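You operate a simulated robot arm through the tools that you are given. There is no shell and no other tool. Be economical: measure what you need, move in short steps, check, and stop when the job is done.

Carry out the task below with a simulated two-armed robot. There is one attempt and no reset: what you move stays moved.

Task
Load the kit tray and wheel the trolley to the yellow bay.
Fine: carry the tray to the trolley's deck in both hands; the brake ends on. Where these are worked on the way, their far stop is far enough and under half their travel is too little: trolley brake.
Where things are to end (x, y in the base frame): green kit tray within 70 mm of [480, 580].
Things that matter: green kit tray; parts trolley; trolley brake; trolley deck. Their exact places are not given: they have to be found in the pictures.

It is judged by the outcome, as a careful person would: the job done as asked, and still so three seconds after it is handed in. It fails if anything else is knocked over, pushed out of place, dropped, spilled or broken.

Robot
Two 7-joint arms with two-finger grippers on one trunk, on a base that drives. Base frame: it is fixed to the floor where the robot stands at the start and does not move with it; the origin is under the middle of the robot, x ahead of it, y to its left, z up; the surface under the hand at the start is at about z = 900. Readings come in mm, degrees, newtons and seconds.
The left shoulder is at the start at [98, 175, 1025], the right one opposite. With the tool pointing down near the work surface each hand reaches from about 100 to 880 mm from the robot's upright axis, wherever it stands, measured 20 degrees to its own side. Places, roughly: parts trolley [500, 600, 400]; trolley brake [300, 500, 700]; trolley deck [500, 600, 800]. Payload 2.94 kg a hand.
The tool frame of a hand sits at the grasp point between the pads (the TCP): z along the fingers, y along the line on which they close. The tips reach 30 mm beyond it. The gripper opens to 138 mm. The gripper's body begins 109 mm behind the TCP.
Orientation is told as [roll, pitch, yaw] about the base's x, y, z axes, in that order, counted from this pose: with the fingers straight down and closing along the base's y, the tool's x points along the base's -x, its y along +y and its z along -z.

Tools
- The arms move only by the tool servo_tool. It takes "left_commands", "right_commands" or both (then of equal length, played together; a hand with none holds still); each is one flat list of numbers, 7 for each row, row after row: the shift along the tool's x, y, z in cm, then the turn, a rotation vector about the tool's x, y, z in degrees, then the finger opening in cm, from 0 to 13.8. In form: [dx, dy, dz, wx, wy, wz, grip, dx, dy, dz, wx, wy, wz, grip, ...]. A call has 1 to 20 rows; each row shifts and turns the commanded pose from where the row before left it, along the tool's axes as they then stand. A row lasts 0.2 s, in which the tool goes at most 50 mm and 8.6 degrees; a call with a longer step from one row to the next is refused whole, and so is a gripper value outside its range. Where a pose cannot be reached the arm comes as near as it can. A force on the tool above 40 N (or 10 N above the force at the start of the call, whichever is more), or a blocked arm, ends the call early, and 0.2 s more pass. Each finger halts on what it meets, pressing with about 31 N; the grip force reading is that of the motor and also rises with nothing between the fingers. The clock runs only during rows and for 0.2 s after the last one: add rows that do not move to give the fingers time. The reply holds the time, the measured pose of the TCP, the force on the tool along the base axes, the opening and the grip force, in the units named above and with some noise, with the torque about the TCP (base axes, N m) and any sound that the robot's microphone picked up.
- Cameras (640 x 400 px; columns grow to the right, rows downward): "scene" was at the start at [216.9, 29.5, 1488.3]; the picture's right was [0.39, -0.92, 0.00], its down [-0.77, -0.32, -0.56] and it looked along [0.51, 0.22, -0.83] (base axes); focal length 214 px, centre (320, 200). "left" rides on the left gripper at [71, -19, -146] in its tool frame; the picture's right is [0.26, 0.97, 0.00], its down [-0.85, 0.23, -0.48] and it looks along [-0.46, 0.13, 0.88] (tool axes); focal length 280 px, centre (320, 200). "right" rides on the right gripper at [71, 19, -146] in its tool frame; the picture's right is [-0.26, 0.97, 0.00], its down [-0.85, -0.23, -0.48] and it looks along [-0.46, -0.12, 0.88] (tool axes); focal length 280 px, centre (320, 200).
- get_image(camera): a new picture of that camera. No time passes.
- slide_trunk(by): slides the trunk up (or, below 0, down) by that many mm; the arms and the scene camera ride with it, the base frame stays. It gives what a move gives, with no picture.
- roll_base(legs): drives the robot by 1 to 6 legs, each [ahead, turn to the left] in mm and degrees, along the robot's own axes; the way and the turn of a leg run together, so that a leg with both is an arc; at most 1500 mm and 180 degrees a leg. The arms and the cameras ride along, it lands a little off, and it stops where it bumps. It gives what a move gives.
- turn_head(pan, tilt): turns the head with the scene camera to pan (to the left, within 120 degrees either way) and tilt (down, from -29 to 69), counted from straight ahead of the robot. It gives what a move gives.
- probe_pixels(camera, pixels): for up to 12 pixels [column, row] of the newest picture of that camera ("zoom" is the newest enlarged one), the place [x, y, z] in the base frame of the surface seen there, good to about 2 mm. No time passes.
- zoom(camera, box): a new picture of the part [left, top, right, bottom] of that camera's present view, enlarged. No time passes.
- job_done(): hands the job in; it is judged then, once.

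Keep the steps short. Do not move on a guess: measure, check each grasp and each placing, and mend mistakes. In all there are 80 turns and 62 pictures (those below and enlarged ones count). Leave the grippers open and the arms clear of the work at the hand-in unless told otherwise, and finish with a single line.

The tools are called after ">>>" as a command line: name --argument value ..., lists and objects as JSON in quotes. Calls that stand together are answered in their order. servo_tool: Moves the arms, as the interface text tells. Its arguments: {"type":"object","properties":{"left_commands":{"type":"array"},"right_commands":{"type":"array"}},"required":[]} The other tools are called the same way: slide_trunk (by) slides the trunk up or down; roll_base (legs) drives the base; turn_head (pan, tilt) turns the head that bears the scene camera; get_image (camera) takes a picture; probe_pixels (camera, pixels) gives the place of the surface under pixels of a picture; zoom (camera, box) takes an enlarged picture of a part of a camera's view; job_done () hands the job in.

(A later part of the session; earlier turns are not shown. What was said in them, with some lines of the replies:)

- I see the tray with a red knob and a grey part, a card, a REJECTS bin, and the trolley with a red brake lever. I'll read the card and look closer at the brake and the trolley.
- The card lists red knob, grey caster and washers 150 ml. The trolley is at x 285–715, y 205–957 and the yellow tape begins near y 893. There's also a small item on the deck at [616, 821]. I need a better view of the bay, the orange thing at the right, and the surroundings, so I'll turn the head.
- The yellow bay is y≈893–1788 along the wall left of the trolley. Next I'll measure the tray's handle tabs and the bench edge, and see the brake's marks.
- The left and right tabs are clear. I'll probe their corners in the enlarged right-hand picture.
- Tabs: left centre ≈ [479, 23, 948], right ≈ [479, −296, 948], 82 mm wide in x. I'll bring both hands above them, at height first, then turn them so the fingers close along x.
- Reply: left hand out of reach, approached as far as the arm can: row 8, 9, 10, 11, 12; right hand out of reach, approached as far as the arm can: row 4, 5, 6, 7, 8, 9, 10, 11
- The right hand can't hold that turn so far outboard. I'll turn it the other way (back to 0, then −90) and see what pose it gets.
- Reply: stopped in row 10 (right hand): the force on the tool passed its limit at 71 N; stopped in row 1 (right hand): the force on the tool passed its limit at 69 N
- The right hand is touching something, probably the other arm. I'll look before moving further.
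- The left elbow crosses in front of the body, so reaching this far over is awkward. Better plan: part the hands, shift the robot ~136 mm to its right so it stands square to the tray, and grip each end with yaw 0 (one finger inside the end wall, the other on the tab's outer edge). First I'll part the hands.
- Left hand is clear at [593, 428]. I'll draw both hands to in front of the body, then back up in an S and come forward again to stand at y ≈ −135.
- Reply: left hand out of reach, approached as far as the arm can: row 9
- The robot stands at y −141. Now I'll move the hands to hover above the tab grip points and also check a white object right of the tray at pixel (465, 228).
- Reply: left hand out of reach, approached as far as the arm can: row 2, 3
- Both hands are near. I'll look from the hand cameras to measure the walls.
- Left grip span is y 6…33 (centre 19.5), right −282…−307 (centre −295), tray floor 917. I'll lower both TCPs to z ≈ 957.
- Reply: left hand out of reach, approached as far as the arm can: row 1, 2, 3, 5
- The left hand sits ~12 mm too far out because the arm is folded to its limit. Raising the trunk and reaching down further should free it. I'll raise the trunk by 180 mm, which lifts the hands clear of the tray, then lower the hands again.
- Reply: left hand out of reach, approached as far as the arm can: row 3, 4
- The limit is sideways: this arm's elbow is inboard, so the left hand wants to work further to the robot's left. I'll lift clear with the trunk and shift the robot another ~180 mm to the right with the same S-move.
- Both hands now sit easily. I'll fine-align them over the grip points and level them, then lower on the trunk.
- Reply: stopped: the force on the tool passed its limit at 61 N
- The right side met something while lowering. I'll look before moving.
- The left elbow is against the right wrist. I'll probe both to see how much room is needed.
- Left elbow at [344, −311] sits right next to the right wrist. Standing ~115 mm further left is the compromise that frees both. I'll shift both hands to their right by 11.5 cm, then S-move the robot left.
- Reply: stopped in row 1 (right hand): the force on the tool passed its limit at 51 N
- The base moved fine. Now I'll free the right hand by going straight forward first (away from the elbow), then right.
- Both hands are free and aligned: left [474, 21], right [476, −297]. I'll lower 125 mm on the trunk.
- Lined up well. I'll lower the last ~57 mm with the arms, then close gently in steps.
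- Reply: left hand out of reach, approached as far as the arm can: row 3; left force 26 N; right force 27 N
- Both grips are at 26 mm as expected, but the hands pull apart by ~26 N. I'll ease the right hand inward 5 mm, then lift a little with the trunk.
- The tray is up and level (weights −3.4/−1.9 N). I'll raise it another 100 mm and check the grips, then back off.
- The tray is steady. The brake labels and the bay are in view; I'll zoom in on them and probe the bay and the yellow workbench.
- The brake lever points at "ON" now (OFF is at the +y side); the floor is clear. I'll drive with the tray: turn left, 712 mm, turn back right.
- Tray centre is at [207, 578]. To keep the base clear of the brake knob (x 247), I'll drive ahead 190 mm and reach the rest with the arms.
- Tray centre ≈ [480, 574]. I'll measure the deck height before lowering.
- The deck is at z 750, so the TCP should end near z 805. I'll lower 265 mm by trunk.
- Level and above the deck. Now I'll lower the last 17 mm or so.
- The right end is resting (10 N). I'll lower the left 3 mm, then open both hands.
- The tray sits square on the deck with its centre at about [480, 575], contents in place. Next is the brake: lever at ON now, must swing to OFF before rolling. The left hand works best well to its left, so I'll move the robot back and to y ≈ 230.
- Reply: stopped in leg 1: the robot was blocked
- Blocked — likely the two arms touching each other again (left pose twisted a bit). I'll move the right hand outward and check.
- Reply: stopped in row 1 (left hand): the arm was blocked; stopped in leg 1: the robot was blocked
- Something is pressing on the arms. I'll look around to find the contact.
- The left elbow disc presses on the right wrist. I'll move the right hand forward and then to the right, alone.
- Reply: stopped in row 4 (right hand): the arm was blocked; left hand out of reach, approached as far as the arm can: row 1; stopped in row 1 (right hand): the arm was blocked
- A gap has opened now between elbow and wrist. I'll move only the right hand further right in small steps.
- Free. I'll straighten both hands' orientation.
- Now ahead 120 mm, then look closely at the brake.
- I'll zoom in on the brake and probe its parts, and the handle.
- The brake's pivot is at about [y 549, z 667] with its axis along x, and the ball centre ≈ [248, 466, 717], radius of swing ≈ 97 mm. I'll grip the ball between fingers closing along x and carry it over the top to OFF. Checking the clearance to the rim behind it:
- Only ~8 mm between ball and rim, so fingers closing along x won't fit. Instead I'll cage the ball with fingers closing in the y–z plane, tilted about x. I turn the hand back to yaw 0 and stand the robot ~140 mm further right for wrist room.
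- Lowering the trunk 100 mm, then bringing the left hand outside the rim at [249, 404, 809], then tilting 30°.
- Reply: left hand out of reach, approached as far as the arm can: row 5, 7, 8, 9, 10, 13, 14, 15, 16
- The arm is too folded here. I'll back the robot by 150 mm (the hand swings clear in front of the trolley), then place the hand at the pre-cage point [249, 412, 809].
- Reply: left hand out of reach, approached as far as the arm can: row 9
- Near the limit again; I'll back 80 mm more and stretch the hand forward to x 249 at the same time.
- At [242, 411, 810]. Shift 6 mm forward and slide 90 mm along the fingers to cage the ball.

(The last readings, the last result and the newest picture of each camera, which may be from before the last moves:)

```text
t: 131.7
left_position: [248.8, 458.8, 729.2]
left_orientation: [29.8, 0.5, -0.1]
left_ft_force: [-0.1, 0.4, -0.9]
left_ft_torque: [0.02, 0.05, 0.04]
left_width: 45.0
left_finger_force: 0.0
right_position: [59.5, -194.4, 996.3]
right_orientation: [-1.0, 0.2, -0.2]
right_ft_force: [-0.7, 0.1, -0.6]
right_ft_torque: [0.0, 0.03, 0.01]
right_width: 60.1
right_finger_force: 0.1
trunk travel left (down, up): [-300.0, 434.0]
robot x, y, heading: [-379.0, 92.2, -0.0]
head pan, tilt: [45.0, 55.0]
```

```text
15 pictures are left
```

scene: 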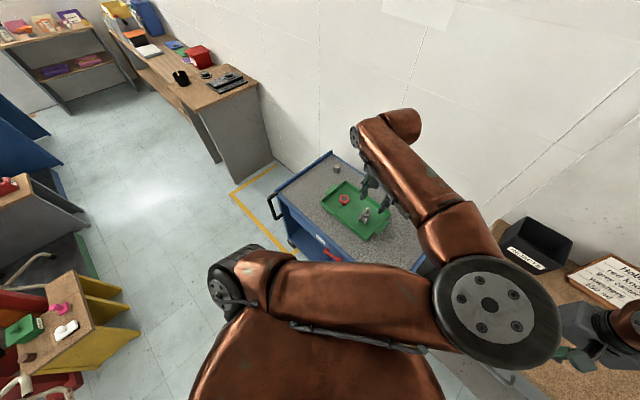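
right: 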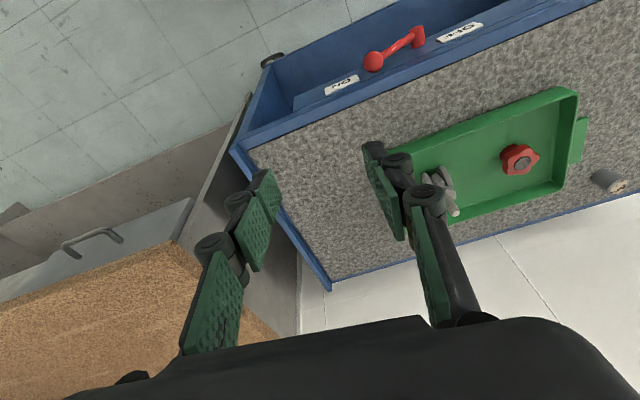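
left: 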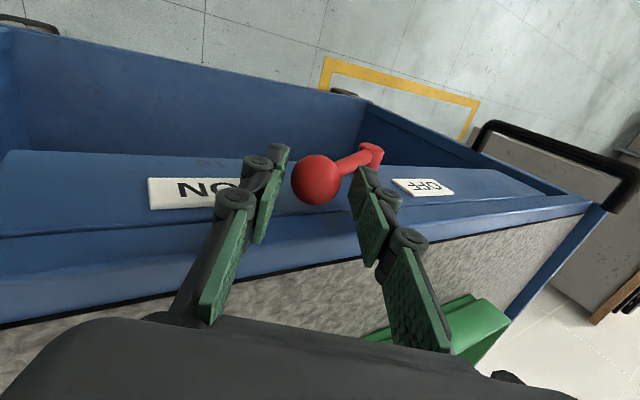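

The ball is centred between the fingers (pixel 316,180). I close to a 33 mm cage and swing the first half of the arc.

>>> servo_tool --left_commands '[0, 0, 0, 0, 0, 0, 3.3, 0, 0, 0, 0, 0, 0, 3.3, 0, 0.979, -0.438, 3, 0, 0, 3.3, 0, 1.0, -0.392, 3, 0, 0, 3.3, 0, 1.018, -0.345, 3, 0, 0, 3.3, 0, 1.035, -0.297, 3, 0, 0, 3.3, 0, 1.049, -0.249, 3, 0, 0, 3.3, 0, 1.06, -0.199, 3, 0, 0, 3.3, 0, 1.069, -0.15, 3, 0, 0, 3.3, 0, 1.075, -0.099, 3, 0, 0, 3.3, 0, 1.079, -0.049, 3, 0, 0, 3.3, 0, 1.08, 0, 3, 0, 0, 3.3, 0, 0, 0, 0, 0, 0, 3.3]'

>>> get_image --camera "left"

```text
t: 134.5
left_position: [248.7, 548.4, 777.9]
left_orientation: [-0.2, 0.4, -0.1]
left_ft_force: [-0.1, 0.8, 0.0]
left_ft_torque: [-0.01, -0.01, 0.0]
left_width: 33.0
left_finger_force: 0.0
right_position: [59.5, -195.2, 996.8]
right_orientation: [-1.2, 0.1, -0.3]
right_ft_force: [0.6, 0.4, 0.4]
right_ft_torque: [0.02, -0.01, 0.02]
right_width: 60.0
right_finger_force: 0.0
trunk travel left (down, up): [-300.0, 434.0]
robot x, y, heading: [-377.6, 95.9, 0.2]
head pan, tilt: [45.0, 55.0]
```

```text
14 pictures are left
```

left: 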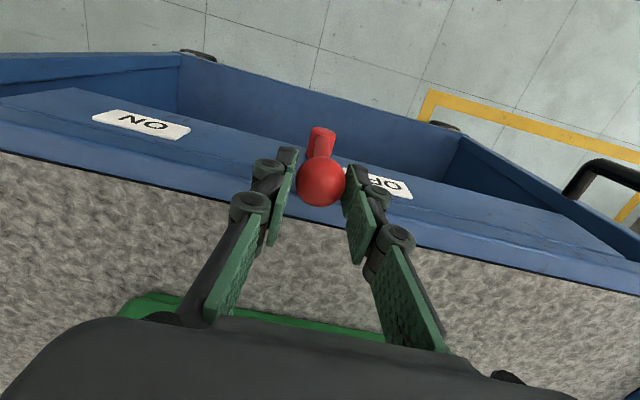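

The lever follows freely and is upright now. I'll go on with the second half to OFF, plus a little extra to meet the stop.

>>> servo_tool --left_commands '[0, 1.079, 0.052, 3, 0, 0, 3.3, 0, 1.075, 0.103, 3, 0, 0, 3.3, 0, 1.068, 0.153, 3, 0, 0, 3.3, 0, 1.059, 0.203, 3, 0, 0, 3.3, 0, 1.048, 0.252, 3, 0, 0, 3.3, 0, 1.034, 0.301, 3, 0, 0, 3.3, 0, 1.017, 0.349, 3, 0, 0, 3.3, 0, 0.998, 0.395, 3, 0, 0, 3.3, 0, 0.977, 0.441, 3, 0, 0, 3.3, 0, 0.954, 0.486, 3, 0, 0, 3.3, 0, 0, 0, 0, 0, 0, 3.3]'

>>> servo_tool --left_commands '[0, 0.4, 0.25, 1, 0, 0, 3.3, 0, 0.4, 0.25, 1, 0, 0, 3.3, 0, 0, 0, 0, 0, 0, 3.3]'

>>> get_image --camera "left"

```text
t: 136.9
left_position: [249.7, 641.5, 730.5]
left_orientation: [-30.1, 0.2, 0.0]
left_ft_force: [4.7, 3.3, 20.4]
left_ft_torque: [1.78, -0.29, 0.06]
left_width: 53.8
left_finger_force: 30.8
right_position: [57.7, -195.3, 997.0]
right_orientation: [-1.1, 0.1, -0.3]
right_ft_force: [-0.5, 0.1, 0.4]
right_ft_torque: [0.02, 0.04, -0.04]
right_width: 59.7
right_finger_force: 0.2
trunk travel left (down, up): [-300.0, 434.0]
robot x, y, heading: [-376.5, 97.8, -0.3]
head pan, tilt: [45.0, 55.0]
```

```text
t: 137.4
left_position: [248.3, 645.0, 730.5]
left_orientation: [-31.4, 0.1, 0.0]
left_ft_force: [-7.1, 0.1, 23.7]
left_ft_torque: [2.97, 0.72, -0.41]
left_width: 55.2
left_finger_force: 45.2
right_position: [57.3, -194.8, 997.5]
right_orientation: [-1.0, 0.0, -0.2]
right_ft_force: [0.0, -0.1, -0.9]
right_ft_torque: [0.01, 0.06, -0.03]
right_width: 60.1
right_finger_force: 0.1
trunk travel left (down, up): [-300.0, 434.0]
robot x, y, heading: [-375.2, 93.8, -0.1]
head pan, tilt: [45.0, 55.0]
stopped in row 2 (left hand): the force on the tool passed its limit at 42 N (the readings are from after the stop); the commanded pose is now the measured one
```

```text
13 pictures are left
```

left: 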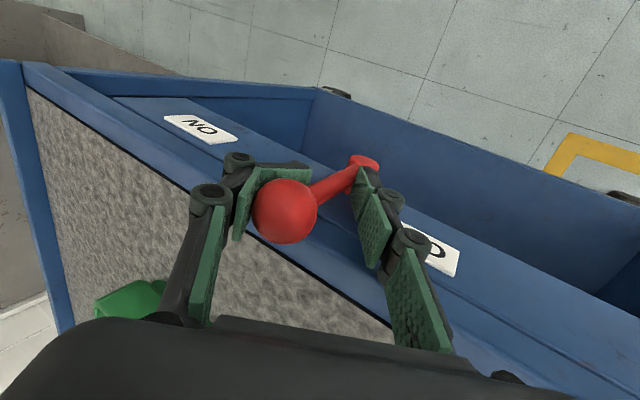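

The lever met a stop. I'll probe the ball and lever to see its angle.

>>> probe_pixels --camera "left" --pixels '[[285, 212], [270, 195], [310, 215], [285, 240], [330, 188], [345, 180], [362, 160], [440, 255], [200, 128]]'

```text
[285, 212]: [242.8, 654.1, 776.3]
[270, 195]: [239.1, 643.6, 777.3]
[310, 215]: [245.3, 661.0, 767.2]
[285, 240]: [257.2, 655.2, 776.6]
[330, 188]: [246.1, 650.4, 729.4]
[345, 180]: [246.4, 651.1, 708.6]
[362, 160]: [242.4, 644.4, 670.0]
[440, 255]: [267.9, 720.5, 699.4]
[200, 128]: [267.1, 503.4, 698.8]
```

The probes show that the brake let go near the upright position and the trolley then rolled about +95 mm (hub now at y≈645). The lever is upright against its stop, so the brake is released. I'll release the lever, lift straight up and draw the left hand in.

>>> servo_tool --left_commands '[0, 0, 0, 0, 0, 0, 7, 0, 0, 0, 0, 0, 0, 9, 0, -1.03, -1.71, 0, 0, 0, 9, 0, -1.03, -1.71, 0, 0, 0, 9, 0, -1.03, -1.71, 0, 0, 0, 9, 0, -1.03, -1.71, 0, 0, 0, 9, 0, -1.03, -1.71, 0, 0, 0, 9, 0, -1.03, -1.71, 0, 0, 0, 9, 0, -1.03, -1.71, 0, 0, 0, 9, 0, -1.03, -1.71, 0, 0, 0, 9, 0, 0, 0, -7.8, 0, 0, 9, 0, 0, 0, -7.8, 0, 0, 9, 0, 0, 0, -7.8, 0, 0, 9, 0, 0, 0, -7.8, 0, 0, 9, 2.4, -3.6, 0, 0, 0, 0, 9, 2.4, -3.6, 0, 0, 0, 0, 9, 2.4, -3.6, 0, 0, 0, 0, 9, 2.4, -3.6, 0, 0, 0, 0, 9, 2.4, -3.6, 0, 0, 0, 0, 9, 0, 0, 0, 0, 0, 0, 9]'

>>> turn_head --pan 60 --tilt 35

>>> get_image --camera "scene"

```text
t: 141.6
left_position: [129.7, 465.0, 887.6]
left_orientation: [-0.5, 0.4, 0.0]
left_ft_force: [0.9, 0.2, -1.0]
left_ft_torque: [-0.04, 0.02, 0.01]
left_width: 90.1
left_finger_force: 0.0
right_position: [58.3, -195.0, 997.2]
right_orientation: [-1.1, 0.1, -0.2]
right_ft_force: [-0.5, 0.2, -0.1]
right_ft_torque: [-0.05, -0.01, -0.03]
right_width: 60.0
right_finger_force: 0.1
trunk travel left (down, up): [-300.0, 434.0]
robot x, y, heading: [-375.6, 96.9, 0.0]
head pan, tilt: [45.0, 55.0]
```

```text
t: 142.5
left_position: [129.9, 464.0, 887.9]
left_orientation: [-0.4, 0.2, 0.0]
left_ft_force: [0.5, -0.1, 0.2]
left_ft_torque: [0.0, 0.03, -0.02]
left_width: 89.9
left_finger_force: 0.1
right_position: [58.8, -195.4, 997.7]
right_orientation: [-1.0, -0.1, -0.2]
right_ft_force: [-0.6, 0.7, -0.5]
right_ft_torque: [0.0, -0.01, -0.01]
right_width: 60.1
right_finger_force: 0.0
trunk travel left (down, up): [-300.0, 434.0]
robot x, y, heading: [-376.7, 94.7, 0.0]
head pan, tilt: [60.0, 35.0]
```

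```text
12 pictures are left
```

scene: 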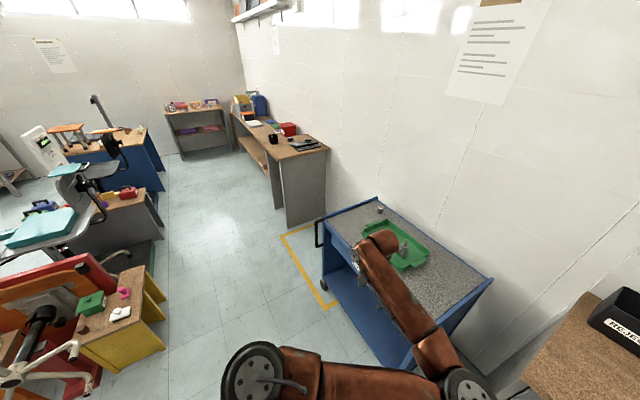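

The tray and deck item rode along. I'll probe the trolley's present position.

>>> probe_pixels --camera "scene" --pixels '[[327, 218], [379, 200], [492, 278], [316, 232], [320, 245], [375, 210], [428, 252], [402, 268], [325, 303]]'

>>> roll_base --legs '[[90, 0], [0, 90], [420, 0]]'

```text
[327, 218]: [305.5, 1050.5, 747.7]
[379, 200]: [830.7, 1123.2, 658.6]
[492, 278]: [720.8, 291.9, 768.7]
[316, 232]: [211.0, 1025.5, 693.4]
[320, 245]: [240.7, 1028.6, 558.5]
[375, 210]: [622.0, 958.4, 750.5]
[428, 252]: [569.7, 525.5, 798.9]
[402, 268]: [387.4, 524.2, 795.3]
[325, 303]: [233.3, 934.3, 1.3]
```

```text
t: 149.6
left_position: [-650.9, 1029.1, 886.6]
left_orientation: [-0.4, 0.2, 89.5]
left_ft_force: [0.7, -0.3, -0.1]
left_ft_torque: [-0.03, -0.01, -0.02]
left_width: 90.1
left_finger_force: 0.1
right_position: [7.9, 954.3, 996.0]
right_orientation: [-1.1, 0.1, 89.3]
right_ft_force: [0.8, 0.9, -0.3]
right_ft_torque: [-0.01, 0.0, -0.01]
right_width: 59.9
right_finger_force: 0.0
trunk travel left (down, up): [-300.0, 434.0]
robot x, y, heading: [-281.9, 523.0, 89.6]
head pan, tilt: [60.0, 35.0]
```

The trolley now spans y 299–1051, with the handle bar at [214, 1026]. The robot faces +y. I'll lower, close the right fist and put it behind the handle bar, drawing the left arm in.

>>> slide_trunk --by -130

>>> servo_tool --left_commands '[0, -2.5, 0, 0, 0, 0, 9, 0, -2.5, 0, 0, 0, 0, 9, 0, -2.5, 0, 0, 0, 0, 9, 0, -2.5, 0, 0, 0, 0, 9, 0, -2.5, 0, 0, 0, 0, 9, 0, -2.5, 0, 0, 0, 0, 9, 0, 0, 0, 0, 0, 0, 9, 0, 0, 0, 0, 0, 0, 9]' --right_commands '[0, -3.5, 1.5, 0, 0, 0, 4, 0, -3.5, 1.5, 0, 0, 0, 2, 0, -3.5, 1.5, 0, 0, 0, 0, 0, -3.5, 2, 0, 0, 0, 0, 0, -3.5, 3, 0, 0, 0, 0, 0, -3.5, 3, 0, 0, 0, 0, 0, 0, 0, 0, 0, 0, 0, 0, 0, 0, 0, 0, 0, 0]'

>>> get_image --camera "right"

```text
t: 151.2
left_position: [-651.9, 1028.3, 758.6]
left_orientation: [-0.5, 0.2, 89.5]
left_ft_force: [-0.6, -0.7, 0.6]
left_ft_torque: [0.01, 0.0, -0.02]
left_width: 89.9
left_finger_force: 0.1
right_position: [6.9, 951.6, 866.9]
right_orientation: [-1.1, 0.1, 89.3]
right_ft_force: [-0.3, 0.2, -0.5]
right_ft_torque: [0.02, 0.05, -0.02]
right_width: 59.9
right_finger_force: 0.0
trunk travel left (down, up): [-170.0, 564.0]
robot x, y, heading: [-285.1, 517.1, 89.6]
head pan, tilt: [60.0, 35.0]
```

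```text
t: 153.0
left_position: [-543.4, 1035.8, 775.6]
left_orientation: [-0.5, 0.4, 89.5]
left_ft_force: [-0.2, 0.3, -0.4]
left_ft_torque: [0.0, 0.03, 0.0]
left_width: 89.8
left_finger_force: 0.0
left hand out of reach, approached as far as the arm can: row 2, 3, 4
right_position: [221.4, 951.4, 745.9]
right_orientation: [-1.1, 0.1, 89.4]
right_ft_force: [-0.4, 0.7, 1.4]
right_ft_torque: [-0.04, 0.02, -0.01]
right_width: 0.1
right_finger_force: 28.4
trunk travel left (down, up): [-170.0, 564.0]
robot x, y, heading: [-285.6, 521.4, 89.7]
head pan, tilt: [60.0, 35.0]
```

```text
11 pictures are left
```

right: 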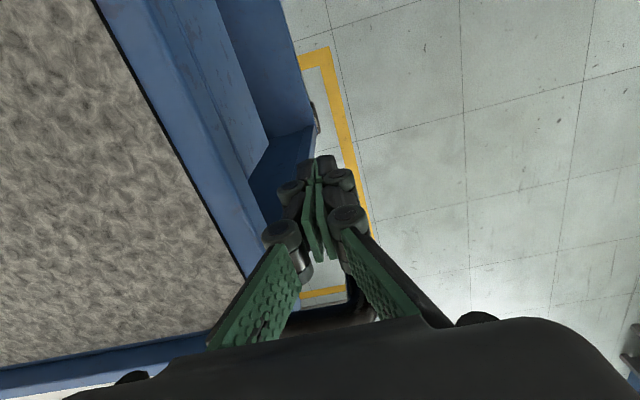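

The fist is behind the handle bar and clear of the rim. I'll drive ahead 350 mm (contact after ≈50) and see whether the trolley rolls.

>>> roll_base --legs '[[350, 0.3]]'

>>> get_image --camera "right"

>>> probe_pixels --camera "right" --pixels '[[200, 340], [120, 40], [230, 270], [310, 275], [345, 300], [355, 180]]'

```text
t: 154.1
left_position: [-540.7, 1093.2, 792.8]
left_orientation: [-0.8, -2.9, 88.3]
left_ft_force: [-0.1, 0.6, 0.8]
left_ft_torque: [-0.08, 0.04, 0.02]
left_width: 90.0
left_finger_force: 0.0
right_position: [223.7, 989.5, 753.9]
right_orientation: [-1.7, -0.5, 88.9]
right_ft_force: [0.2, 0.1, -2.0]
right_ft_torque: [0.02, 0.0, 0.01]
right_width: 0.0
right_finger_force: 28.9
trunk travel left (down, up): [-170.0, 564.0]
robot x, y, heading: [-284.1, 589.5, 89.7]
head pan, tilt: [60.0, 35.0]
stopped in leg 1: the force on the tool passed its limit at 50 N (the readings are from after the stop); the commanded pose is now the measured one
```

```text
10 pictures are left
```

right: 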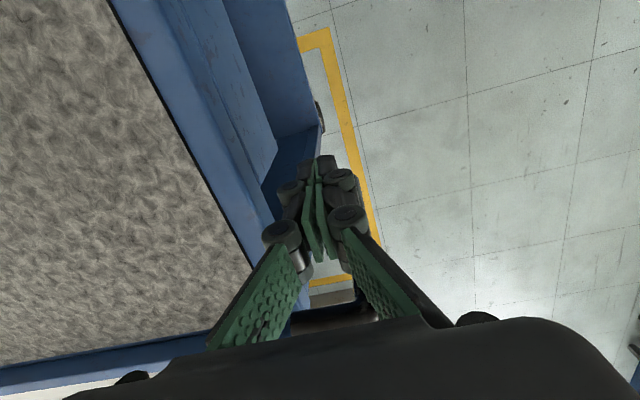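

```text
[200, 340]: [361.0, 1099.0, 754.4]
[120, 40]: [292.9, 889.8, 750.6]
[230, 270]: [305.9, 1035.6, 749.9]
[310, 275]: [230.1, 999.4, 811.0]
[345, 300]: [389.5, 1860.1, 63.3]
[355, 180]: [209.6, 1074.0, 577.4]
```

The trolley is free and light; the drive's start gave it a knock and it rolled on 48 mm (bar now at y≈1074). I'll push gently with the arm instead: slow 15 mm steps, then retract and follow with the base.

>>> servo_tool --right_commands '[-1.2, 0, 0.5, 0, 0, 0, 0, -1.2, 0, 0.3, 0, 0, 0, 0, -1.2, 0, 0, 0, 0, 0, 0, -1, 0, 0, 0, 0, 0, 0, -0.8, 0, 0, 0, 0, 0, 0, -0.8, 0, 0, 0, 0, 0, 0, -1, 0, 0, 0, 0, 0, 0, -1.3, 0, 0, 0, 0, 0, 0, -1.6, 0, 0, 0, 0, 0, 0, -1.8, 0, 0, 0, 0, 0, 0, -2, 0, 0, 0, 0, 0, 0, -2, 0, 0, 0, 0, 0, 0, -2, 0, 0, 0, 0, 0, 0, -2, 0, 0, 0, 0, 0, 0, -2, 0, 0, 0, 0, 0, 0, -2, 0, 0, 0, 0, 0, 0, -2, 0, 0, 0, 0, 0, 0, -1.6, 0, 0, 0, 0, 0, 0, -1.2, 0, 0, 0, 0, 0, 0, -0.6, 0, 0, 0, 0, 0, 0]'

>>> get_image --camera "right"

>>> probe_pixels --camera "right" --pixels '[[200, 340], [120, 40], [220, 330], [310, 285], [345, 300], [355, 180], [330, 310]]'

```text
t: 158.3
left_position: [-542.9, 1085.0, 786.1]
left_orientation: [-0.4, -1.4, 89.5]
left_ft_force: [-0.1, 0.6, 0.1]
left_ft_torque: [0.0, -0.04, -0.02]
left_width: 89.9
left_finger_force: 0.0
right_position: [223.5, 1245.5, 745.8]
right_orientation: [-1.5, -0.3, 89.1]
right_ft_force: [0.0, -0.5, 0.9]
right_ft_torque: [-0.01, -0.02, 0.02]
right_width: 0.3
right_finger_force: 28.4
right hand out of reach, approached as far as the arm can: row 17, 18, 19, 20
trunk travel left (down, up): [-170.0, 564.0]
robot x, y, heading: [-285.6, 586.8, 89.7]
head pan, tilt: [60.0, 35.0]
```

```text
9 pictures are left
```

right: 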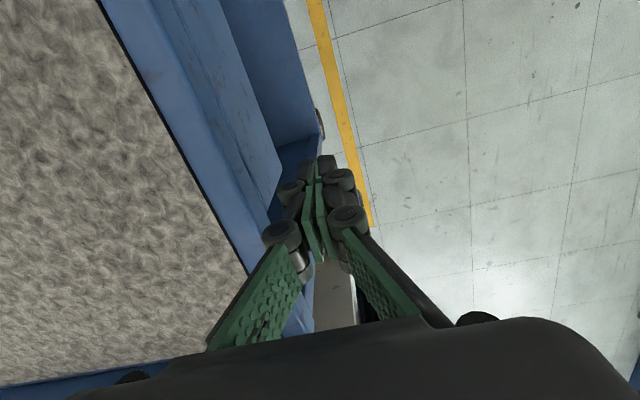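

```text
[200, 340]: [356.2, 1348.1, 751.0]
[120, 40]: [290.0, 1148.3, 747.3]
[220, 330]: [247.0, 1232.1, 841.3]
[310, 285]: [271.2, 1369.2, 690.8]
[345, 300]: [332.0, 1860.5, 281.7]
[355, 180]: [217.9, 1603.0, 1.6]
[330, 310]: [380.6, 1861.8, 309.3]
```

Works smoothly. Retract, follow with the base, and measure the trolley with the head camera turned to the right.

>>> servo_tool --right_commands '[3.4, 0, 0, 0, 0, 0, 0, 3.4, 0, 0, 0, 0, 0, 0, 3.4, 0, 0, 0, 0, 0, 0, 3.4, 0, 0, 0, 0, 0, 0, 3.4, 0, 0, 0, 0, 0, 0, 3.4, 0, 0, 0, 0, 0, 0, 3.4, 0, 0, 0, 0, 0, 0, 3.4, 0, 0, 0, 0, 0, 0, 0, 0, 0, 0, 0, 0, 0]'

>>> roll_base --legs '[[290, 0.3]]'

>>> turn_head --pan -50 --tilt 45

>>> get_image --camera "scene"

```text
t: 160.3
left_position: [-544.8, 1085.2, 784.8]
left_orientation: [-0.5, -1.4, 89.6]
left_ft_force: [0.4, 0.2, -0.2]
left_ft_torque: [0.02, 0.01, 0.0]
left_width: 89.8
left_finger_force: 0.2
right_position: [223.7, 974.4, 745.5]
right_orientation: [-1.3, -0.3, 89.2]
right_ft_force: [-2.5, 0.8, -1.9]
right_ft_torque: [-0.02, -0.01, 0.01]
right_width: 0.2
right_finger_force: 28.3
trunk travel left (down, up): [-170.0, 564.0]
robot x, y, heading: [-285.7, 591.0, 89.5]
head pan, tilt: [60.0, 35.0]
```

```text
t: 162.3
left_position: [-548.1, 1370.0, 785.0]
left_orientation: [-0.4, -1.4, 90.1]
left_ft_force: [0.4, 0.4, 0.8]
left_ft_torque: [0.02, -0.03, -0.01]
left_width: 89.9
left_finger_force: 0.1
right_position: [221.2, 1266.9, 743.7]
right_orientation: [-1.3, -0.2, 89.7]
right_ft_force: [-0.2, 0.1, 0.5]
right_ft_torque: [-0.03, 0.0, -0.01]
right_width: 0.1
right_finger_force: 28.2
trunk travel left (down, up): [-170.0, 564.0]
robot x, y, heading: [-280.2, 878.9, 89.8]
head pan, tilt: [60.0, 35.0]
```

```text
t: 164.2
left_position: [-547.6, 1368.8, 786.1]
left_orientation: [-0.4, -1.5, 90.1]
left_ft_force: [0.0, -0.8, -0.2]
left_ft_torque: [0.0, 0.02, 0.02]
left_width: 90.1
left_finger_force: 0.1
right_position: [220.3, 1267.1, 744.5]
right_orientation: [-1.3, -0.2, 89.7]
right_ft_force: [-0.7, -0.1, -0.5]
right_ft_torque: [0.0, -0.01, -0.01]
right_width: 0.2
right_finger_force: 28.2
trunk travel left (down, up): [-170.0, 564.0]
robot x, y, heading: [-282.9, 875.5, 90.0]
head pan, tilt: [-50.0, 45.0]
```

```text
8 pictures are left
```

scene: 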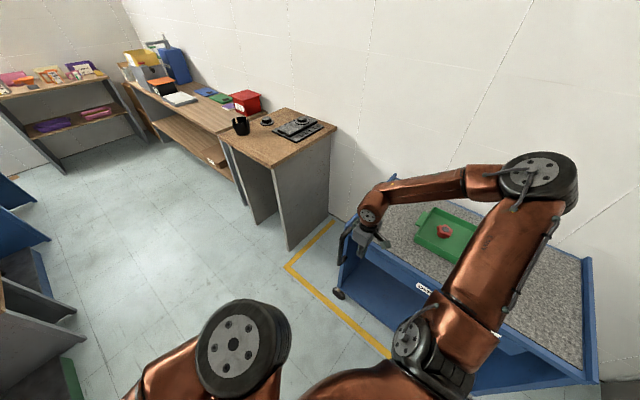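

>>> probe_pixels --camera "scene" --pixels '[[345, 230], [392, 178], [592, 260], [596, 378], [288, 268], [332, 222], [390, 355], [424, 212], [342, 262], [338, 293]]'

```text
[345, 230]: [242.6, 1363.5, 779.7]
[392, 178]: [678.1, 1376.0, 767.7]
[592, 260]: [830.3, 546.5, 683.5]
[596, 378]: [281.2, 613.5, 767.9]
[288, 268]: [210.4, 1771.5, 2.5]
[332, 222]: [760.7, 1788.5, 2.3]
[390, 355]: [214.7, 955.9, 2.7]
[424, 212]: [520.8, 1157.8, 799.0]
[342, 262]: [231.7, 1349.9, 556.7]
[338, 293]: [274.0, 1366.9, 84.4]
```

Shift so far ≈ +417 mm (centre ≈ 998); bay centre is ≈ 1350, so 352 mm to go. From the last push, it coasts on about 80 mm. I'll draw the hand back 10 cm, follow 150 mm, then push 277 mm.

>>> servo_tool --right_commands '[2.5, 0, 0, 0, 0, 0, 0, 2.5, 0, 0, 0, 0, 0, 0, 2.5, 0, 0, 0, 0, 0, 0, 2.5, 0, 0, 0, 0, 0, 0, 0, 0, 0, 0, 0, 0, 0]'

>>> roll_base --legs '[[145, 0]]'

```text
t: 165.4
left_position: [-548.5, 1369.1, 787.5]
left_orientation: [-0.4, -1.6, 90.0]
left_ft_force: [0.2, 0.0, 0.0]
left_ft_torque: [0.01, -0.02, 0.03]
left_width: 90.1
left_finger_force: 0.1
right_position: [217.0, 1169.2, 743.9]
right_orientation: [-1.5, -0.2, 90.0]
right_ft_force: [-0.6, -0.6, 0.3]
right_ft_torque: [0.01, 0.03, -0.01]
right_width: 0.0
right_finger_force: 28.7
right hand out of reach, approached as far as the arm can: row 4
trunk travel left (down, up): [-170.0, 564.0]
robot x, y, heading: [-285.2, 876.1, 89.9]
head pan, tilt: [-50.0, 45.0]
```

```text
t: 166.7
left_position: [-547.4, 1519.0, 784.7]
left_orientation: [-0.5, -1.5, 90.0]
left_ft_force: [-0.1, 0.6, -0.2]
left_ft_torque: [-0.04, 0.06, -0.03]
left_width: 90.0
left_finger_force: 0.0
right_position: [216.2, 1316.3, 742.6]
right_orientation: [-1.4, -0.2, 89.8]
right_ft_force: [-0.2, -0.6, -0.1]
right_ft_torque: [-0.04, 0.01, 0.02]
right_width: 0.1
right_finger_force: 28.7
trunk travel left (down, up): [-170.0, 564.0]
robot x, y, heading: [-277.1, 1023.7, 90.2]
head pan, tilt: [-50.0, 45.0]
```

>>> servo_tool --right_commands '[-0.8, 0, 0, 0, 0, 0, 0, -0.6, 0, 0, 0, 0, 0, 0, -0.6, 0, 0, 0, 0, 0, 0, -0.8, 0, 0, 0, 0, 0, 0, -1, 0, 0, 0, 0, 0, 0, -1.3, 0, 0, 0, 0, 0, 0, -1.6, 0, 0, 0, 0, 0, 0, -1.8, 0, 0, 0, 0, 0, 0, -2, 0, 0, 0, 0, 0, 0, -2, 0, 0, 0, 0, 0, 0, -2, 0, 0, 0, 0, 0, 0, -2, 0, 0, 0, 0, 0, 0, -2, 0, 0, 0, 0, 0, 0, -2, 0, 0, 0, 0, 0, 0, -2, 0, 0, 0, 0, 0, 0, -2, 0, 0, 0, 0, 0, 0, -2, 0, 0, 0, 0, 0, 0, -1, 0, 0, 0, 0, 0, 0, 0, 0, 0, 0, 0, 0, 0, 0, 0, 0, 0, 0, 0, 0]'

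>>> servo_tool --right_commands '[3, 0, 0, 0, 0, 0, 0, 3, 0, 0, 0, 0, 0, 0, 3, 0, 0, 0, 0, 0, 0, 3, 0, 0, 0, 0, 0, 0, 3, 0, 0, 0, 0, 0, 0]'

>>> turn_head --pan -62 --tilt 45

>>> get_image --camera "scene"

```text
t: 170.9
left_position: [-548.5, 1517.8, 786.1]
left_orientation: [-0.4, -1.5, 90.1]
left_ft_force: [0.4, 0.4, -0.2]
left_ft_torque: [-0.03, 0.0, 0.03]
left_width: 90.2
left_finger_force: 0.1
right_position: [216.4, 1591.3, 745.1]
right_orientation: [-1.5, -0.2, 89.8]
right_ft_force: [-0.4, 0.1, 0.4]
right_ft_torque: [-0.01, 0.01, -0.02]
right_width: 0.0
right_finger_force: 28.4
trunk travel left (down, up): [-170.0, 564.0]
robot x, y, heading: [-284.6, 1021.1, 90.3]
head pan, tilt: [-50.0, 45.0]
```

```text
t: 172.1
left_position: [-547.6, 1517.1, 788.1]
left_orientation: [-0.3, -1.4, 90.1]
left_ft_force: [-0.1, -0.3, 0.0]
left_ft_torque: [0.01, 0.01, 0.0]
left_width: 89.9
left_finger_force: 0.1
right_position: [216.9, 1443.5, 744.8]
right_orientation: [-1.5, -0.3, 89.8]
right_ft_force: [0.7, 0.1, 0.1]
right_ft_torque: [0.03, 0.01, 0.02]
right_width: 0.0
right_finger_force: 28.3
trunk travel left (down, up): [-170.0, 564.0]
robot x, y, heading: [-284.0, 1022.3, 90.2]
head pan, tilt: [-50.0, 45.0]
```

```text
t: 172.9
left_position: [-548.0, 1518.2, 787.1]
left_orientation: [-0.5, -1.5, 89.9]
left_ft_force: [-0.3, 0.0, 0.0]
left_ft_torque: [0.01, -0.01, 0.0]
left_width: 90.0
left_finger_force: 0.1
right_position: [216.7, 1442.3, 743.1]
right_orientation: [-1.5, -0.2, 89.8]
right_ft_force: [0.1, 0.1, 0.2]
right_ft_torque: [0.01, -0.01, -0.07]
right_width: 0.0
right_finger_force: 28.0
trunk travel left (down, up): [-170.0, 564.0]
robot x, y, heading: [-280.5, 1027.5, 89.9]
head pan, tilt: [-62.0, 45.0]
```

```text
7 pictures are left
```

scene: 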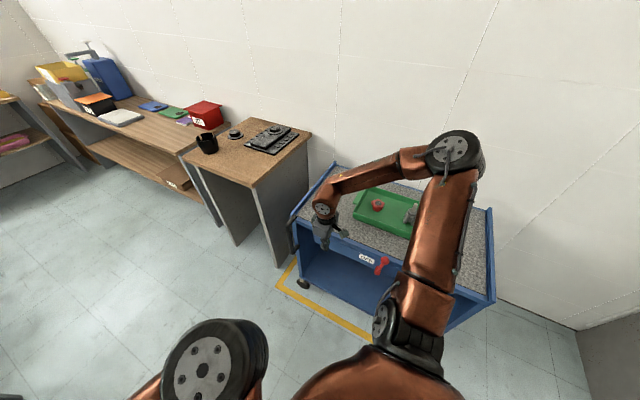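

>>> probe_pixels --camera "scene" --pixels '[[294, 220], [337, 166], [490, 296], [489, 210], [304, 285], [280, 285], [382, 263], [378, 274], [366, 258], [330, 215], [383, 256], [372, 272]]'

```text
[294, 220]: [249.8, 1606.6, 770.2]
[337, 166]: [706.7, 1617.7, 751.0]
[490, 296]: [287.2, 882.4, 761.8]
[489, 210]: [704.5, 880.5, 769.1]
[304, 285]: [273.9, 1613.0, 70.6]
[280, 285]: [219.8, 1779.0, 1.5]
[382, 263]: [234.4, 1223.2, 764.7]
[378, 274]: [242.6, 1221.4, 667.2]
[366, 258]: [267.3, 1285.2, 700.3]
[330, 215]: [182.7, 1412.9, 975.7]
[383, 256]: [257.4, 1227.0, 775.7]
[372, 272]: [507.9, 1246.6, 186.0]
```

The trolley spans y ≈ 881–1617 (x 287–706, square to the bay). It needs ~+100 mm more to centre between the tapes. I'll follow 60 mm and push gently once more, then measure.

>>> roll_base --legs '[[60, 0]]'

>>> servo_tool --right_commands '[-2, 0, 0, 0, 0, 0, 0, -2, 0, 0, 0, 0, 0, 0, -2, 0, 0, 0, 0, 0, 0, -1.6, 0, 0, 0, 0, 0, 0, -0.6, 0, 0, 0, 0, 0, 0, -0.6, 0, 0, 0, 0, 0, 0, -0.8, 0, 0, 0, 0, 0, 0, -1, 0, 0, 0, 0, 0, 0, -1, 0, 0, 0, 0, 0, 0, -1, 0, 0, 0, 0, 0, 0, -1, 0, 0, 0, 0, 0, 0, -1, 0, 0, 0, 0, 0, 0, -1, 0, 0, 0, 0, 0, 0, -1, 0, 0, 0, 0, 0, 0, -1, 0, 0, 0, 0, 0, 0, -0.8, 0, 0, 0, 0, 0, 0, -0.5, 0, 0, 0, 0, 0, 0, -0.3, 0, 0, 0, 0, 0, 0, 0, 0, 0, 0, 0, 0, 0]'

>>> servo_tool --right_commands '[3, 0, 0, 0, 0, 0, 0, 3, 0, 0, 0, 0, 0, 0, 3, 0, 0, 0, 0, 0, 0, 3, 0, 0, 0, 0, 0, 0, 3, 0, 0, 0, 0, 0, 0, 3, 0, 0, 0, 0, 0, 0, 0, 2.5, -3, 0, 0, 0, 2, 0, 2.5, -3, 0, 0, 0, 4, 0, 2.5, -3, 0, 0, 0, 6, 0, 2.5, -3, 0, 0, 0, 6, 0, 2.5, -3, 0, 0, 0, 6, 0, 2.5, -3, 0, 0, 0, 6, 0, 2.5, -3, 0, 0, 0, 6]'

>>> get_image --camera "scene"

```text
t: 173.8
left_position: [-547.1, 1570.7, 792.6]
left_orientation: [-0.3, -2.1, 90.1]
left_ft_force: [1.4, -1.9, 0.9]
left_ft_torque: [0.23, 0.03, 0.01]
left_width: 89.7
left_finger_force: 0.0
right_position: [217.7, 1492.5, 749.7]
right_orientation: [-1.5, -0.9, 89.5]
right_ft_force: [0.8, -2.4, 1.2]
right_ft_torque: [0.29, 0.06, 0.0]
right_width: 0.1
right_finger_force: 28.3
trunk travel left (down, up): [-170.0, 564.0]
robot x, y, heading: [-280.9, 1084.2, 90.0]
head pan, tilt: [-62.0, 45.0]
```

```text
t: 177.8
left_position: [-548.3, 1572.6, 790.7]
left_orientation: [-0.4, -1.9, 90.1]
left_ft_force: [0.1, -0.2, 0.2]
left_ft_torque: [-0.01, 0.04, -0.02]
left_width: 90.2
left_finger_force: 0.1
right_position: [217.8, 1689.1, 748.6]
right_orientation: [-1.6, -0.6, 89.7]
right_ft_force: [-0.3, -0.5, 0.6]
right_ft_torque: [-0.05, 0.03, 0.02]
right_width: 0.2
right_finger_force: 28.4
trunk travel left (down, up): [-170.0, 564.0]
robot x, y, heading: [-280.3, 1087.7, 90.1]
head pan, tilt: [-62.0, 45.0]
```

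```text
t: 180.7
left_position: [-549.5, 1572.3, 789.7]
left_orientation: [-0.5, -1.9, 90.1]
left_ft_force: [0.2, -0.8, 0.0]
left_ft_torque: [0.04, -0.06, 0.04]
left_width: 89.9
left_finger_force: 0.0
right_position: [36.0, 1507.6, 953.8]
right_orientation: [-1.7, -0.8, 89.6]
right_ft_force: [0.1, -0.9, -0.1]
right_ft_torque: [0.06, -0.03, 0.0]
right_width: 59.6
right_finger_force: 0.2
trunk travel left (down, up): [-170.0, 564.0]
robot x, y, heading: [-283.2, 1082.9, 89.9]
head pan, tilt: [-62.0, 45.0]
```

```text
6 pictures are left
```

scene: 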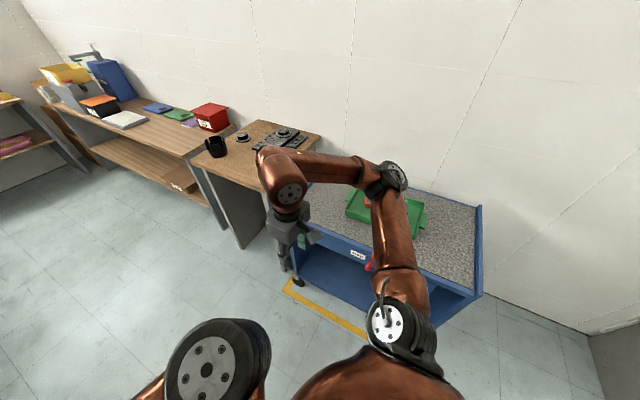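

>>> probe_pixels --camera "scene" --pixels '[[472, 292], [479, 208], [372, 262], [370, 268], [358, 255], [296, 283], [365, 332], [300, 290], [424, 220], [476, 296], [480, 205]]'

```text
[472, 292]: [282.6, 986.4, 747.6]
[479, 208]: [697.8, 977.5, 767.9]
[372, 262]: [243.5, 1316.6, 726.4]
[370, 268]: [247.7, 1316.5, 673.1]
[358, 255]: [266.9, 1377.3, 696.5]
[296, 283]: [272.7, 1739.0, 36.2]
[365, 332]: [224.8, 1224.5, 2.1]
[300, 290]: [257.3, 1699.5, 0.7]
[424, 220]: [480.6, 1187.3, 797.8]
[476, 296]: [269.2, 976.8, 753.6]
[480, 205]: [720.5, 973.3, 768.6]
```

The trolley now spans y ≈ 975–1727, inside the bay (901–1790), x 283–715 inside 235–745. Next, the brake back to ON. I'll back the robot ~255 mm and bring the closed right fist to the +y side of the upright lever ball (y 1317, z ~764).

>>> roll_base --legs '[[-255, 0]]'

>>> servo_tool --right_commands '[-1.9, -3.5, 0, 0, 0, 0, 3, -1.9, -3.5, 0, 0, 0, 0, 0, -1.9, -3.5, 0, 0, 0, 0, 0, -1.9, -3.5, 0, -1.0, 0, 0, 0, -1.9, -3.5, 0, -0.7, 0, 0, 0, -1.9, -3.5, 0, 0, 0, 0, 0, 0, 0, 2.5, 0, 0, 0, 0, 0, 0, 2.5, 0, 0, 0, 0, 0, 0, 2.5, 0, 0, 0, 0, 0, 0, 2.5, 0, 0, 0, 0, 0, 0, 0, 0, 0, 0, 0]'

>>> get_image --camera "right"

```text
t: 182.5
left_position: [-546.3, 1316.1, 789.6]
left_orientation: [-0.3, -1.8, 89.9]
left_ft_force: [1.1, -0.1, -0.2]
left_ft_torque: [0.09, 0.0, -0.03]
left_width: 89.9
left_finger_force: 0.1
right_position: [38.4, 1250.0, 952.7]
right_orientation: [-1.4, -0.6, 89.6]
right_ft_force: [0.5, -0.1, 0.2]
right_ft_torque: [0.05, 0.0, 0.01]
right_width: 59.9
right_finger_force: 0.1
trunk travel left (down, up): [-170.0, 564.0]
robot x, y, heading: [-284.8, 829.2, 89.8]
head pan, tilt: [-62.0, 45.0]
```

```text
t: 184.9
left_position: [-547.4, 1316.0, 788.8]
left_orientation: [-0.4, -1.8, 89.9]
left_ft_force: [-0.3, -0.6, -0.3]
left_ft_torque: [0.01, 0.01, -0.02]
left_width: 90.2
left_finger_force: 0.1
right_position: [249.7, 1362.4, 857.2]
right_orientation: [0.0, -0.6, 89.5]
right_ft_force: [-0.6, -1.1, -0.1]
right_ft_torque: [0.01, 0.02, 0.02]
right_width: 0.0
right_finger_force: 28.8
trunk travel left (down, up): [-170.0, 564.0]
robot x, y, heading: [-279.9, 827.7, 89.7]
head pan, tilt: [-62.0, 45.0]
```

```text
5 pictures are left
```

right: 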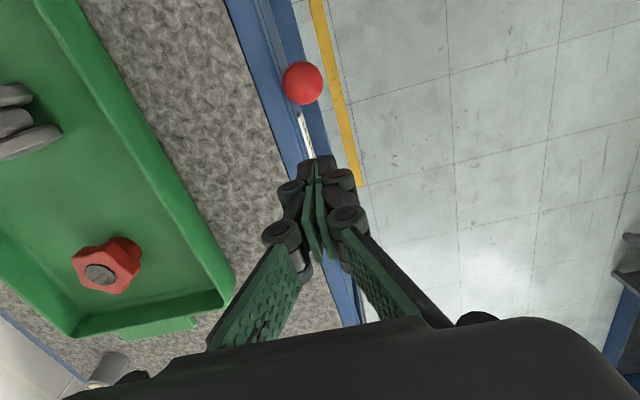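

>>> probe_pixels --camera "right" --pixels '[[302, 82], [302, 100], [320, 82], [285, 82], [265, 120], [275, 90], [300, 255], [355, 250]]'

```text
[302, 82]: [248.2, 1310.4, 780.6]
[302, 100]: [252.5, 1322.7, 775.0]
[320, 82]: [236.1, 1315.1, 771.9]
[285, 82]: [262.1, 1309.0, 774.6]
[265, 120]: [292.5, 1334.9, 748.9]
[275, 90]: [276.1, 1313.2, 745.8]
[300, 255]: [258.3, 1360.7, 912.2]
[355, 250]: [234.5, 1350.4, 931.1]
```

Ball centre ≈ [249, 1313, 766]. I descend beside it and push it over toward −y (ON) along its arc.

>>> servo_tool --right_commands '[0, 0, 2.8, 0, 0, 0, 0, 0, 0, 2.8, 0, 0, 0, 0, 0, 0, 2.6, 0, 0, 0, 0, 0, 0, 0, 0, 0, 0, 0, 1.0, 0, 0, 0, 0, 0, 0, 0.9, 0, 0, 0, 0, 0, 0, 0.9, 0, 0.1, 0, 0, 0, 0, 0.8, 0, 0, 0, 0, 0, 0, 0.8, 0, 0.2, 0, 0, 0, 0, 0.8, 0, 0.2, 0, 0, 0, 0, 0.8, 0, 0.3, 0, 0, 0, 0, 0.75, 0, 0.4, 0, 0, 0, 0, 0.7, 0, 0.5, 0, 0, 0, 0, 0.65, 0, 0.5, 0, 0, 0, 0, 0.6, 0, 0, 0, 0, 0, 0, 0.6, 0, 0, 0, 0, 0, 0, 0, 0, 0, 0, 0, 0, 0]'

>>> get_image --camera "right"

```text
t: 188.5
left_position: [-546.1, 1316.2, 789.8]
left_orientation: [-0.3, -1.8, 89.8]
left_ft_force: [-0.7, -0.1, 0.0]
left_ft_torque: [0.01, 0.02, 0.03]
left_width: 90.2
left_finger_force: 0.0
right_position: [248.7, 1271.9, 753.2]
right_orientation: [0.1, -0.6, 89.5]
right_ft_force: [0.4, 1.0, -0.3]
right_ft_torque: [0.01, 0.01, -0.01]
right_width: 0.0
right_finger_force: 28.5
trunk travel left (down, up): [-170.0, 564.0]
robot x, y, heading: [-278.2, 826.4, 89.7]
head pan, tilt: [-62.0, 45.0]
```

```text
4 pictures are left
```

right: 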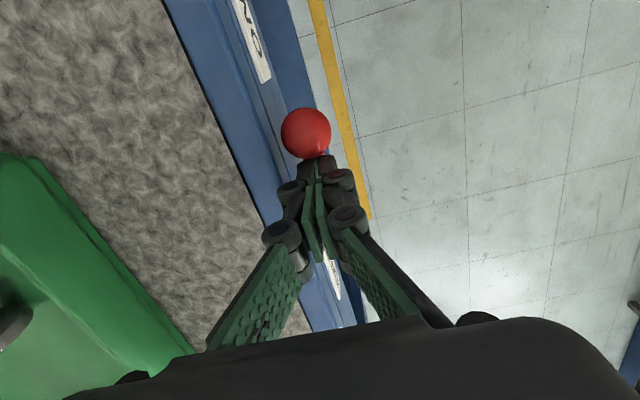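

>>> probe_pixels --camera "right" --pixels '[[306, 133], [306, 112], [325, 133], [290, 130], [268, 75], [335, 285]]'

```text
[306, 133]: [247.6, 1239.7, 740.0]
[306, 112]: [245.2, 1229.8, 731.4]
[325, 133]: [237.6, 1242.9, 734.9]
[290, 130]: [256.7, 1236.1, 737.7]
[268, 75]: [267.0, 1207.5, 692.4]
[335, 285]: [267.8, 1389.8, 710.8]
```

Ball is now at ≈ [248, 1239, 726], nearly at ON. I'll lift, go over it, and press it down to its stop.

>>> servo_tool --right_commands '[0, 0, -2, 0, 0, 0, 0, 0, 0, -2, 0, 0, 0, 0, 1.2, 0, 0, 0, 0, 0, 0, 1.2, 0, 0, 0, 0, 0, 0, 0.8, 0, 0, 0, 0, 0, 0, 0, 0, 1.5, 0, 0, 0, 0, 0, 0, 0.8, 0, 0, 0, 0, 0, 0, 0.4, 0, 0, 0, 0, 0, 0, 0.3, 0, 0, 0, 0, 0, 0, 0.3, 0, 0, 0, 0, 0, 0, 0.3, 0, 0, 0, 0, 0, 0, 0.2, 0, 0, 0, 0, 0, 0, 0.2, 0, 0, 0, 0, 0, 0, 0.2, 0, 0, 0, 0, 0, 0, 0, 0, 0, 0, 0]'

```text
t: 191.5
left_position: [-546.3, 1314.8, 790.3]
left_orientation: [-0.4, -1.9, 89.8]
left_ft_force: [0.4, -0.1, 0.3]
left_ft_torque: [0.0, 0.0, 0.0]
left_width: 90.1
left_finger_force: 0.0
right_position: [246.3, 1240.0, 756.9]
right_orientation: [0.0, -0.9, 89.5]
right_ft_force: [-0.9, -8.0, 24.9]
right_ft_torque: [-0.32, -0.11, 0.07]
right_width: 0.1
right_finger_force: 28.1
trunk travel left (down, up): [-170.0, 564.0]
robot x, y, heading: [-282.0, 825.9, 89.8]
head pan, tilt: [-62.0, 45.0]
stopped in row 14 (right hand): the force on the tool passed its limit at 43 N (the readings are from after the stop); the commanded pose is now the measured one
```

The lever sits firmly at its ON stop (43 N). I'll lift the hand away, open it, and draw both arms clear.

>>> servo_tool --right_commands '[0, 0, -2, 0, 0, 0, 0, 0, 0, -3, 0, 0, 0, 0, 0, 0, -4, 0, 0, 0, 0, 0, 0, -4, 0, 0, 0, 0, 0, 2, -4, 0, 0, 0, 3, 0, 4, -2, 0, 0, 0, 6, 0, 4, 0, 0, 0, 0, 9, 0, 4, 0, 0, 0, 0, 9, 0, 4, 0, 0, 0, 0, 9, 0, 2, 0, 0, 0, 0, 9]'

>>> turn_head --pan -75 --tilt 40

>>> get_image --camera "scene"

```text
t: 193.7
left_position: [-546.1, 1316.8, 789.9]
left_orientation: [-0.4, -1.8, 89.9]
left_ft_force: [-0.6, 0.2, -0.2]
left_ft_torque: [0.0, 0.02, 0.01]
left_width: 90.0
left_finger_force: 0.1
right_position: [50.2, 1241.6, 940.0]
right_orientation: [0.1, -0.7, 89.3]
right_ft_force: [0.0, 0.0, 0.2]
right_ft_torque: [0.02, -0.02, 0.04]
right_width: 90.0
right_finger_force: 0.2
trunk travel left (down, up): [-170.0, 564.0]
robot x, y, heading: [-281.9, 827.2, 90.0]
head pan, tilt: [-62.0, 45.0]
```

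```text
t: 194.4
left_position: [-546.5, 1317.5, 790.2]
left_orientation: [-0.3, -1.8, 90.0]
left_ft_force: [0.5, -0.7, 0.3]
left_ft_torque: [-0.04, -0.01, -0.01]
left_width: 90.1
left_finger_force: 0.0
right_position: [51.0, 1242.2, 940.4]
right_orientation: [0.0, -0.8, 89.5]
right_ft_force: [0.4, -0.4, 0.0]
right_ft_torque: [-0.01, 0.01, 0.01]
right_width: 89.6
right_finger_force: 0.1
trunk travel left (down, up): [-170.0, 564.0]
robot x, y, heading: [-279.9, 831.7, 89.7]
head pan, tilt: [-75.0, 40.0]
```

```text
3 pictures are left
```

scene: 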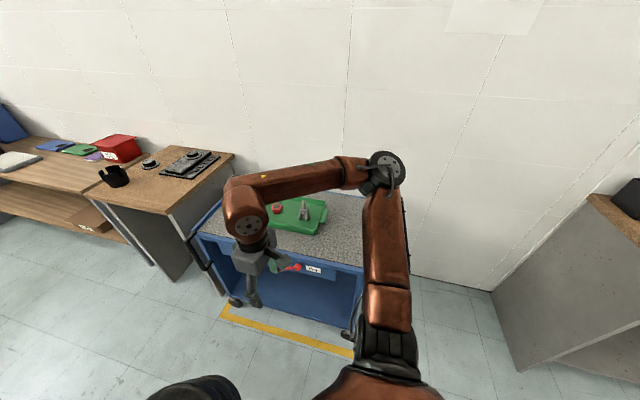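

>>> probe_pixels --camera "scene" --pixels '[[298, 267], [194, 238], [362, 270], [363, 197], [326, 208], [322, 232], [313, 269], [225, 312], [355, 335], [350, 355], [276, 209], [303, 208]]'

```text
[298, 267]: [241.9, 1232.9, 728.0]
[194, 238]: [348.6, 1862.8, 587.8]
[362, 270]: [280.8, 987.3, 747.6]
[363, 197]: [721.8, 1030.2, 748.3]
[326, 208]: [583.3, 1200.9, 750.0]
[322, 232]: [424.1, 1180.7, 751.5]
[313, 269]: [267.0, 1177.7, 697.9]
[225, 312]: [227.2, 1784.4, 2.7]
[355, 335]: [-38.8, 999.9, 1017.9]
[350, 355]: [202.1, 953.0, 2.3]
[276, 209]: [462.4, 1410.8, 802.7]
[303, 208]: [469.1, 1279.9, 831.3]
```

The lever ball is at [242, 1233, 728], back at ON. The trolley stands inside the tape with the tray still on the deck, and both arms are clear with grippers open. I'll hand it in.

>>> job_done

```text
The job is handed in.
```

The tray is on the trolley's deck, carried there in both hands, and the trolley is in the yellow bay with the brake on; the tray was set down at about [480, 575] but rode along to about [480, 1340], so it is not at [480, 580] on the floor, which I took to mean its place on the deck before wheeling.
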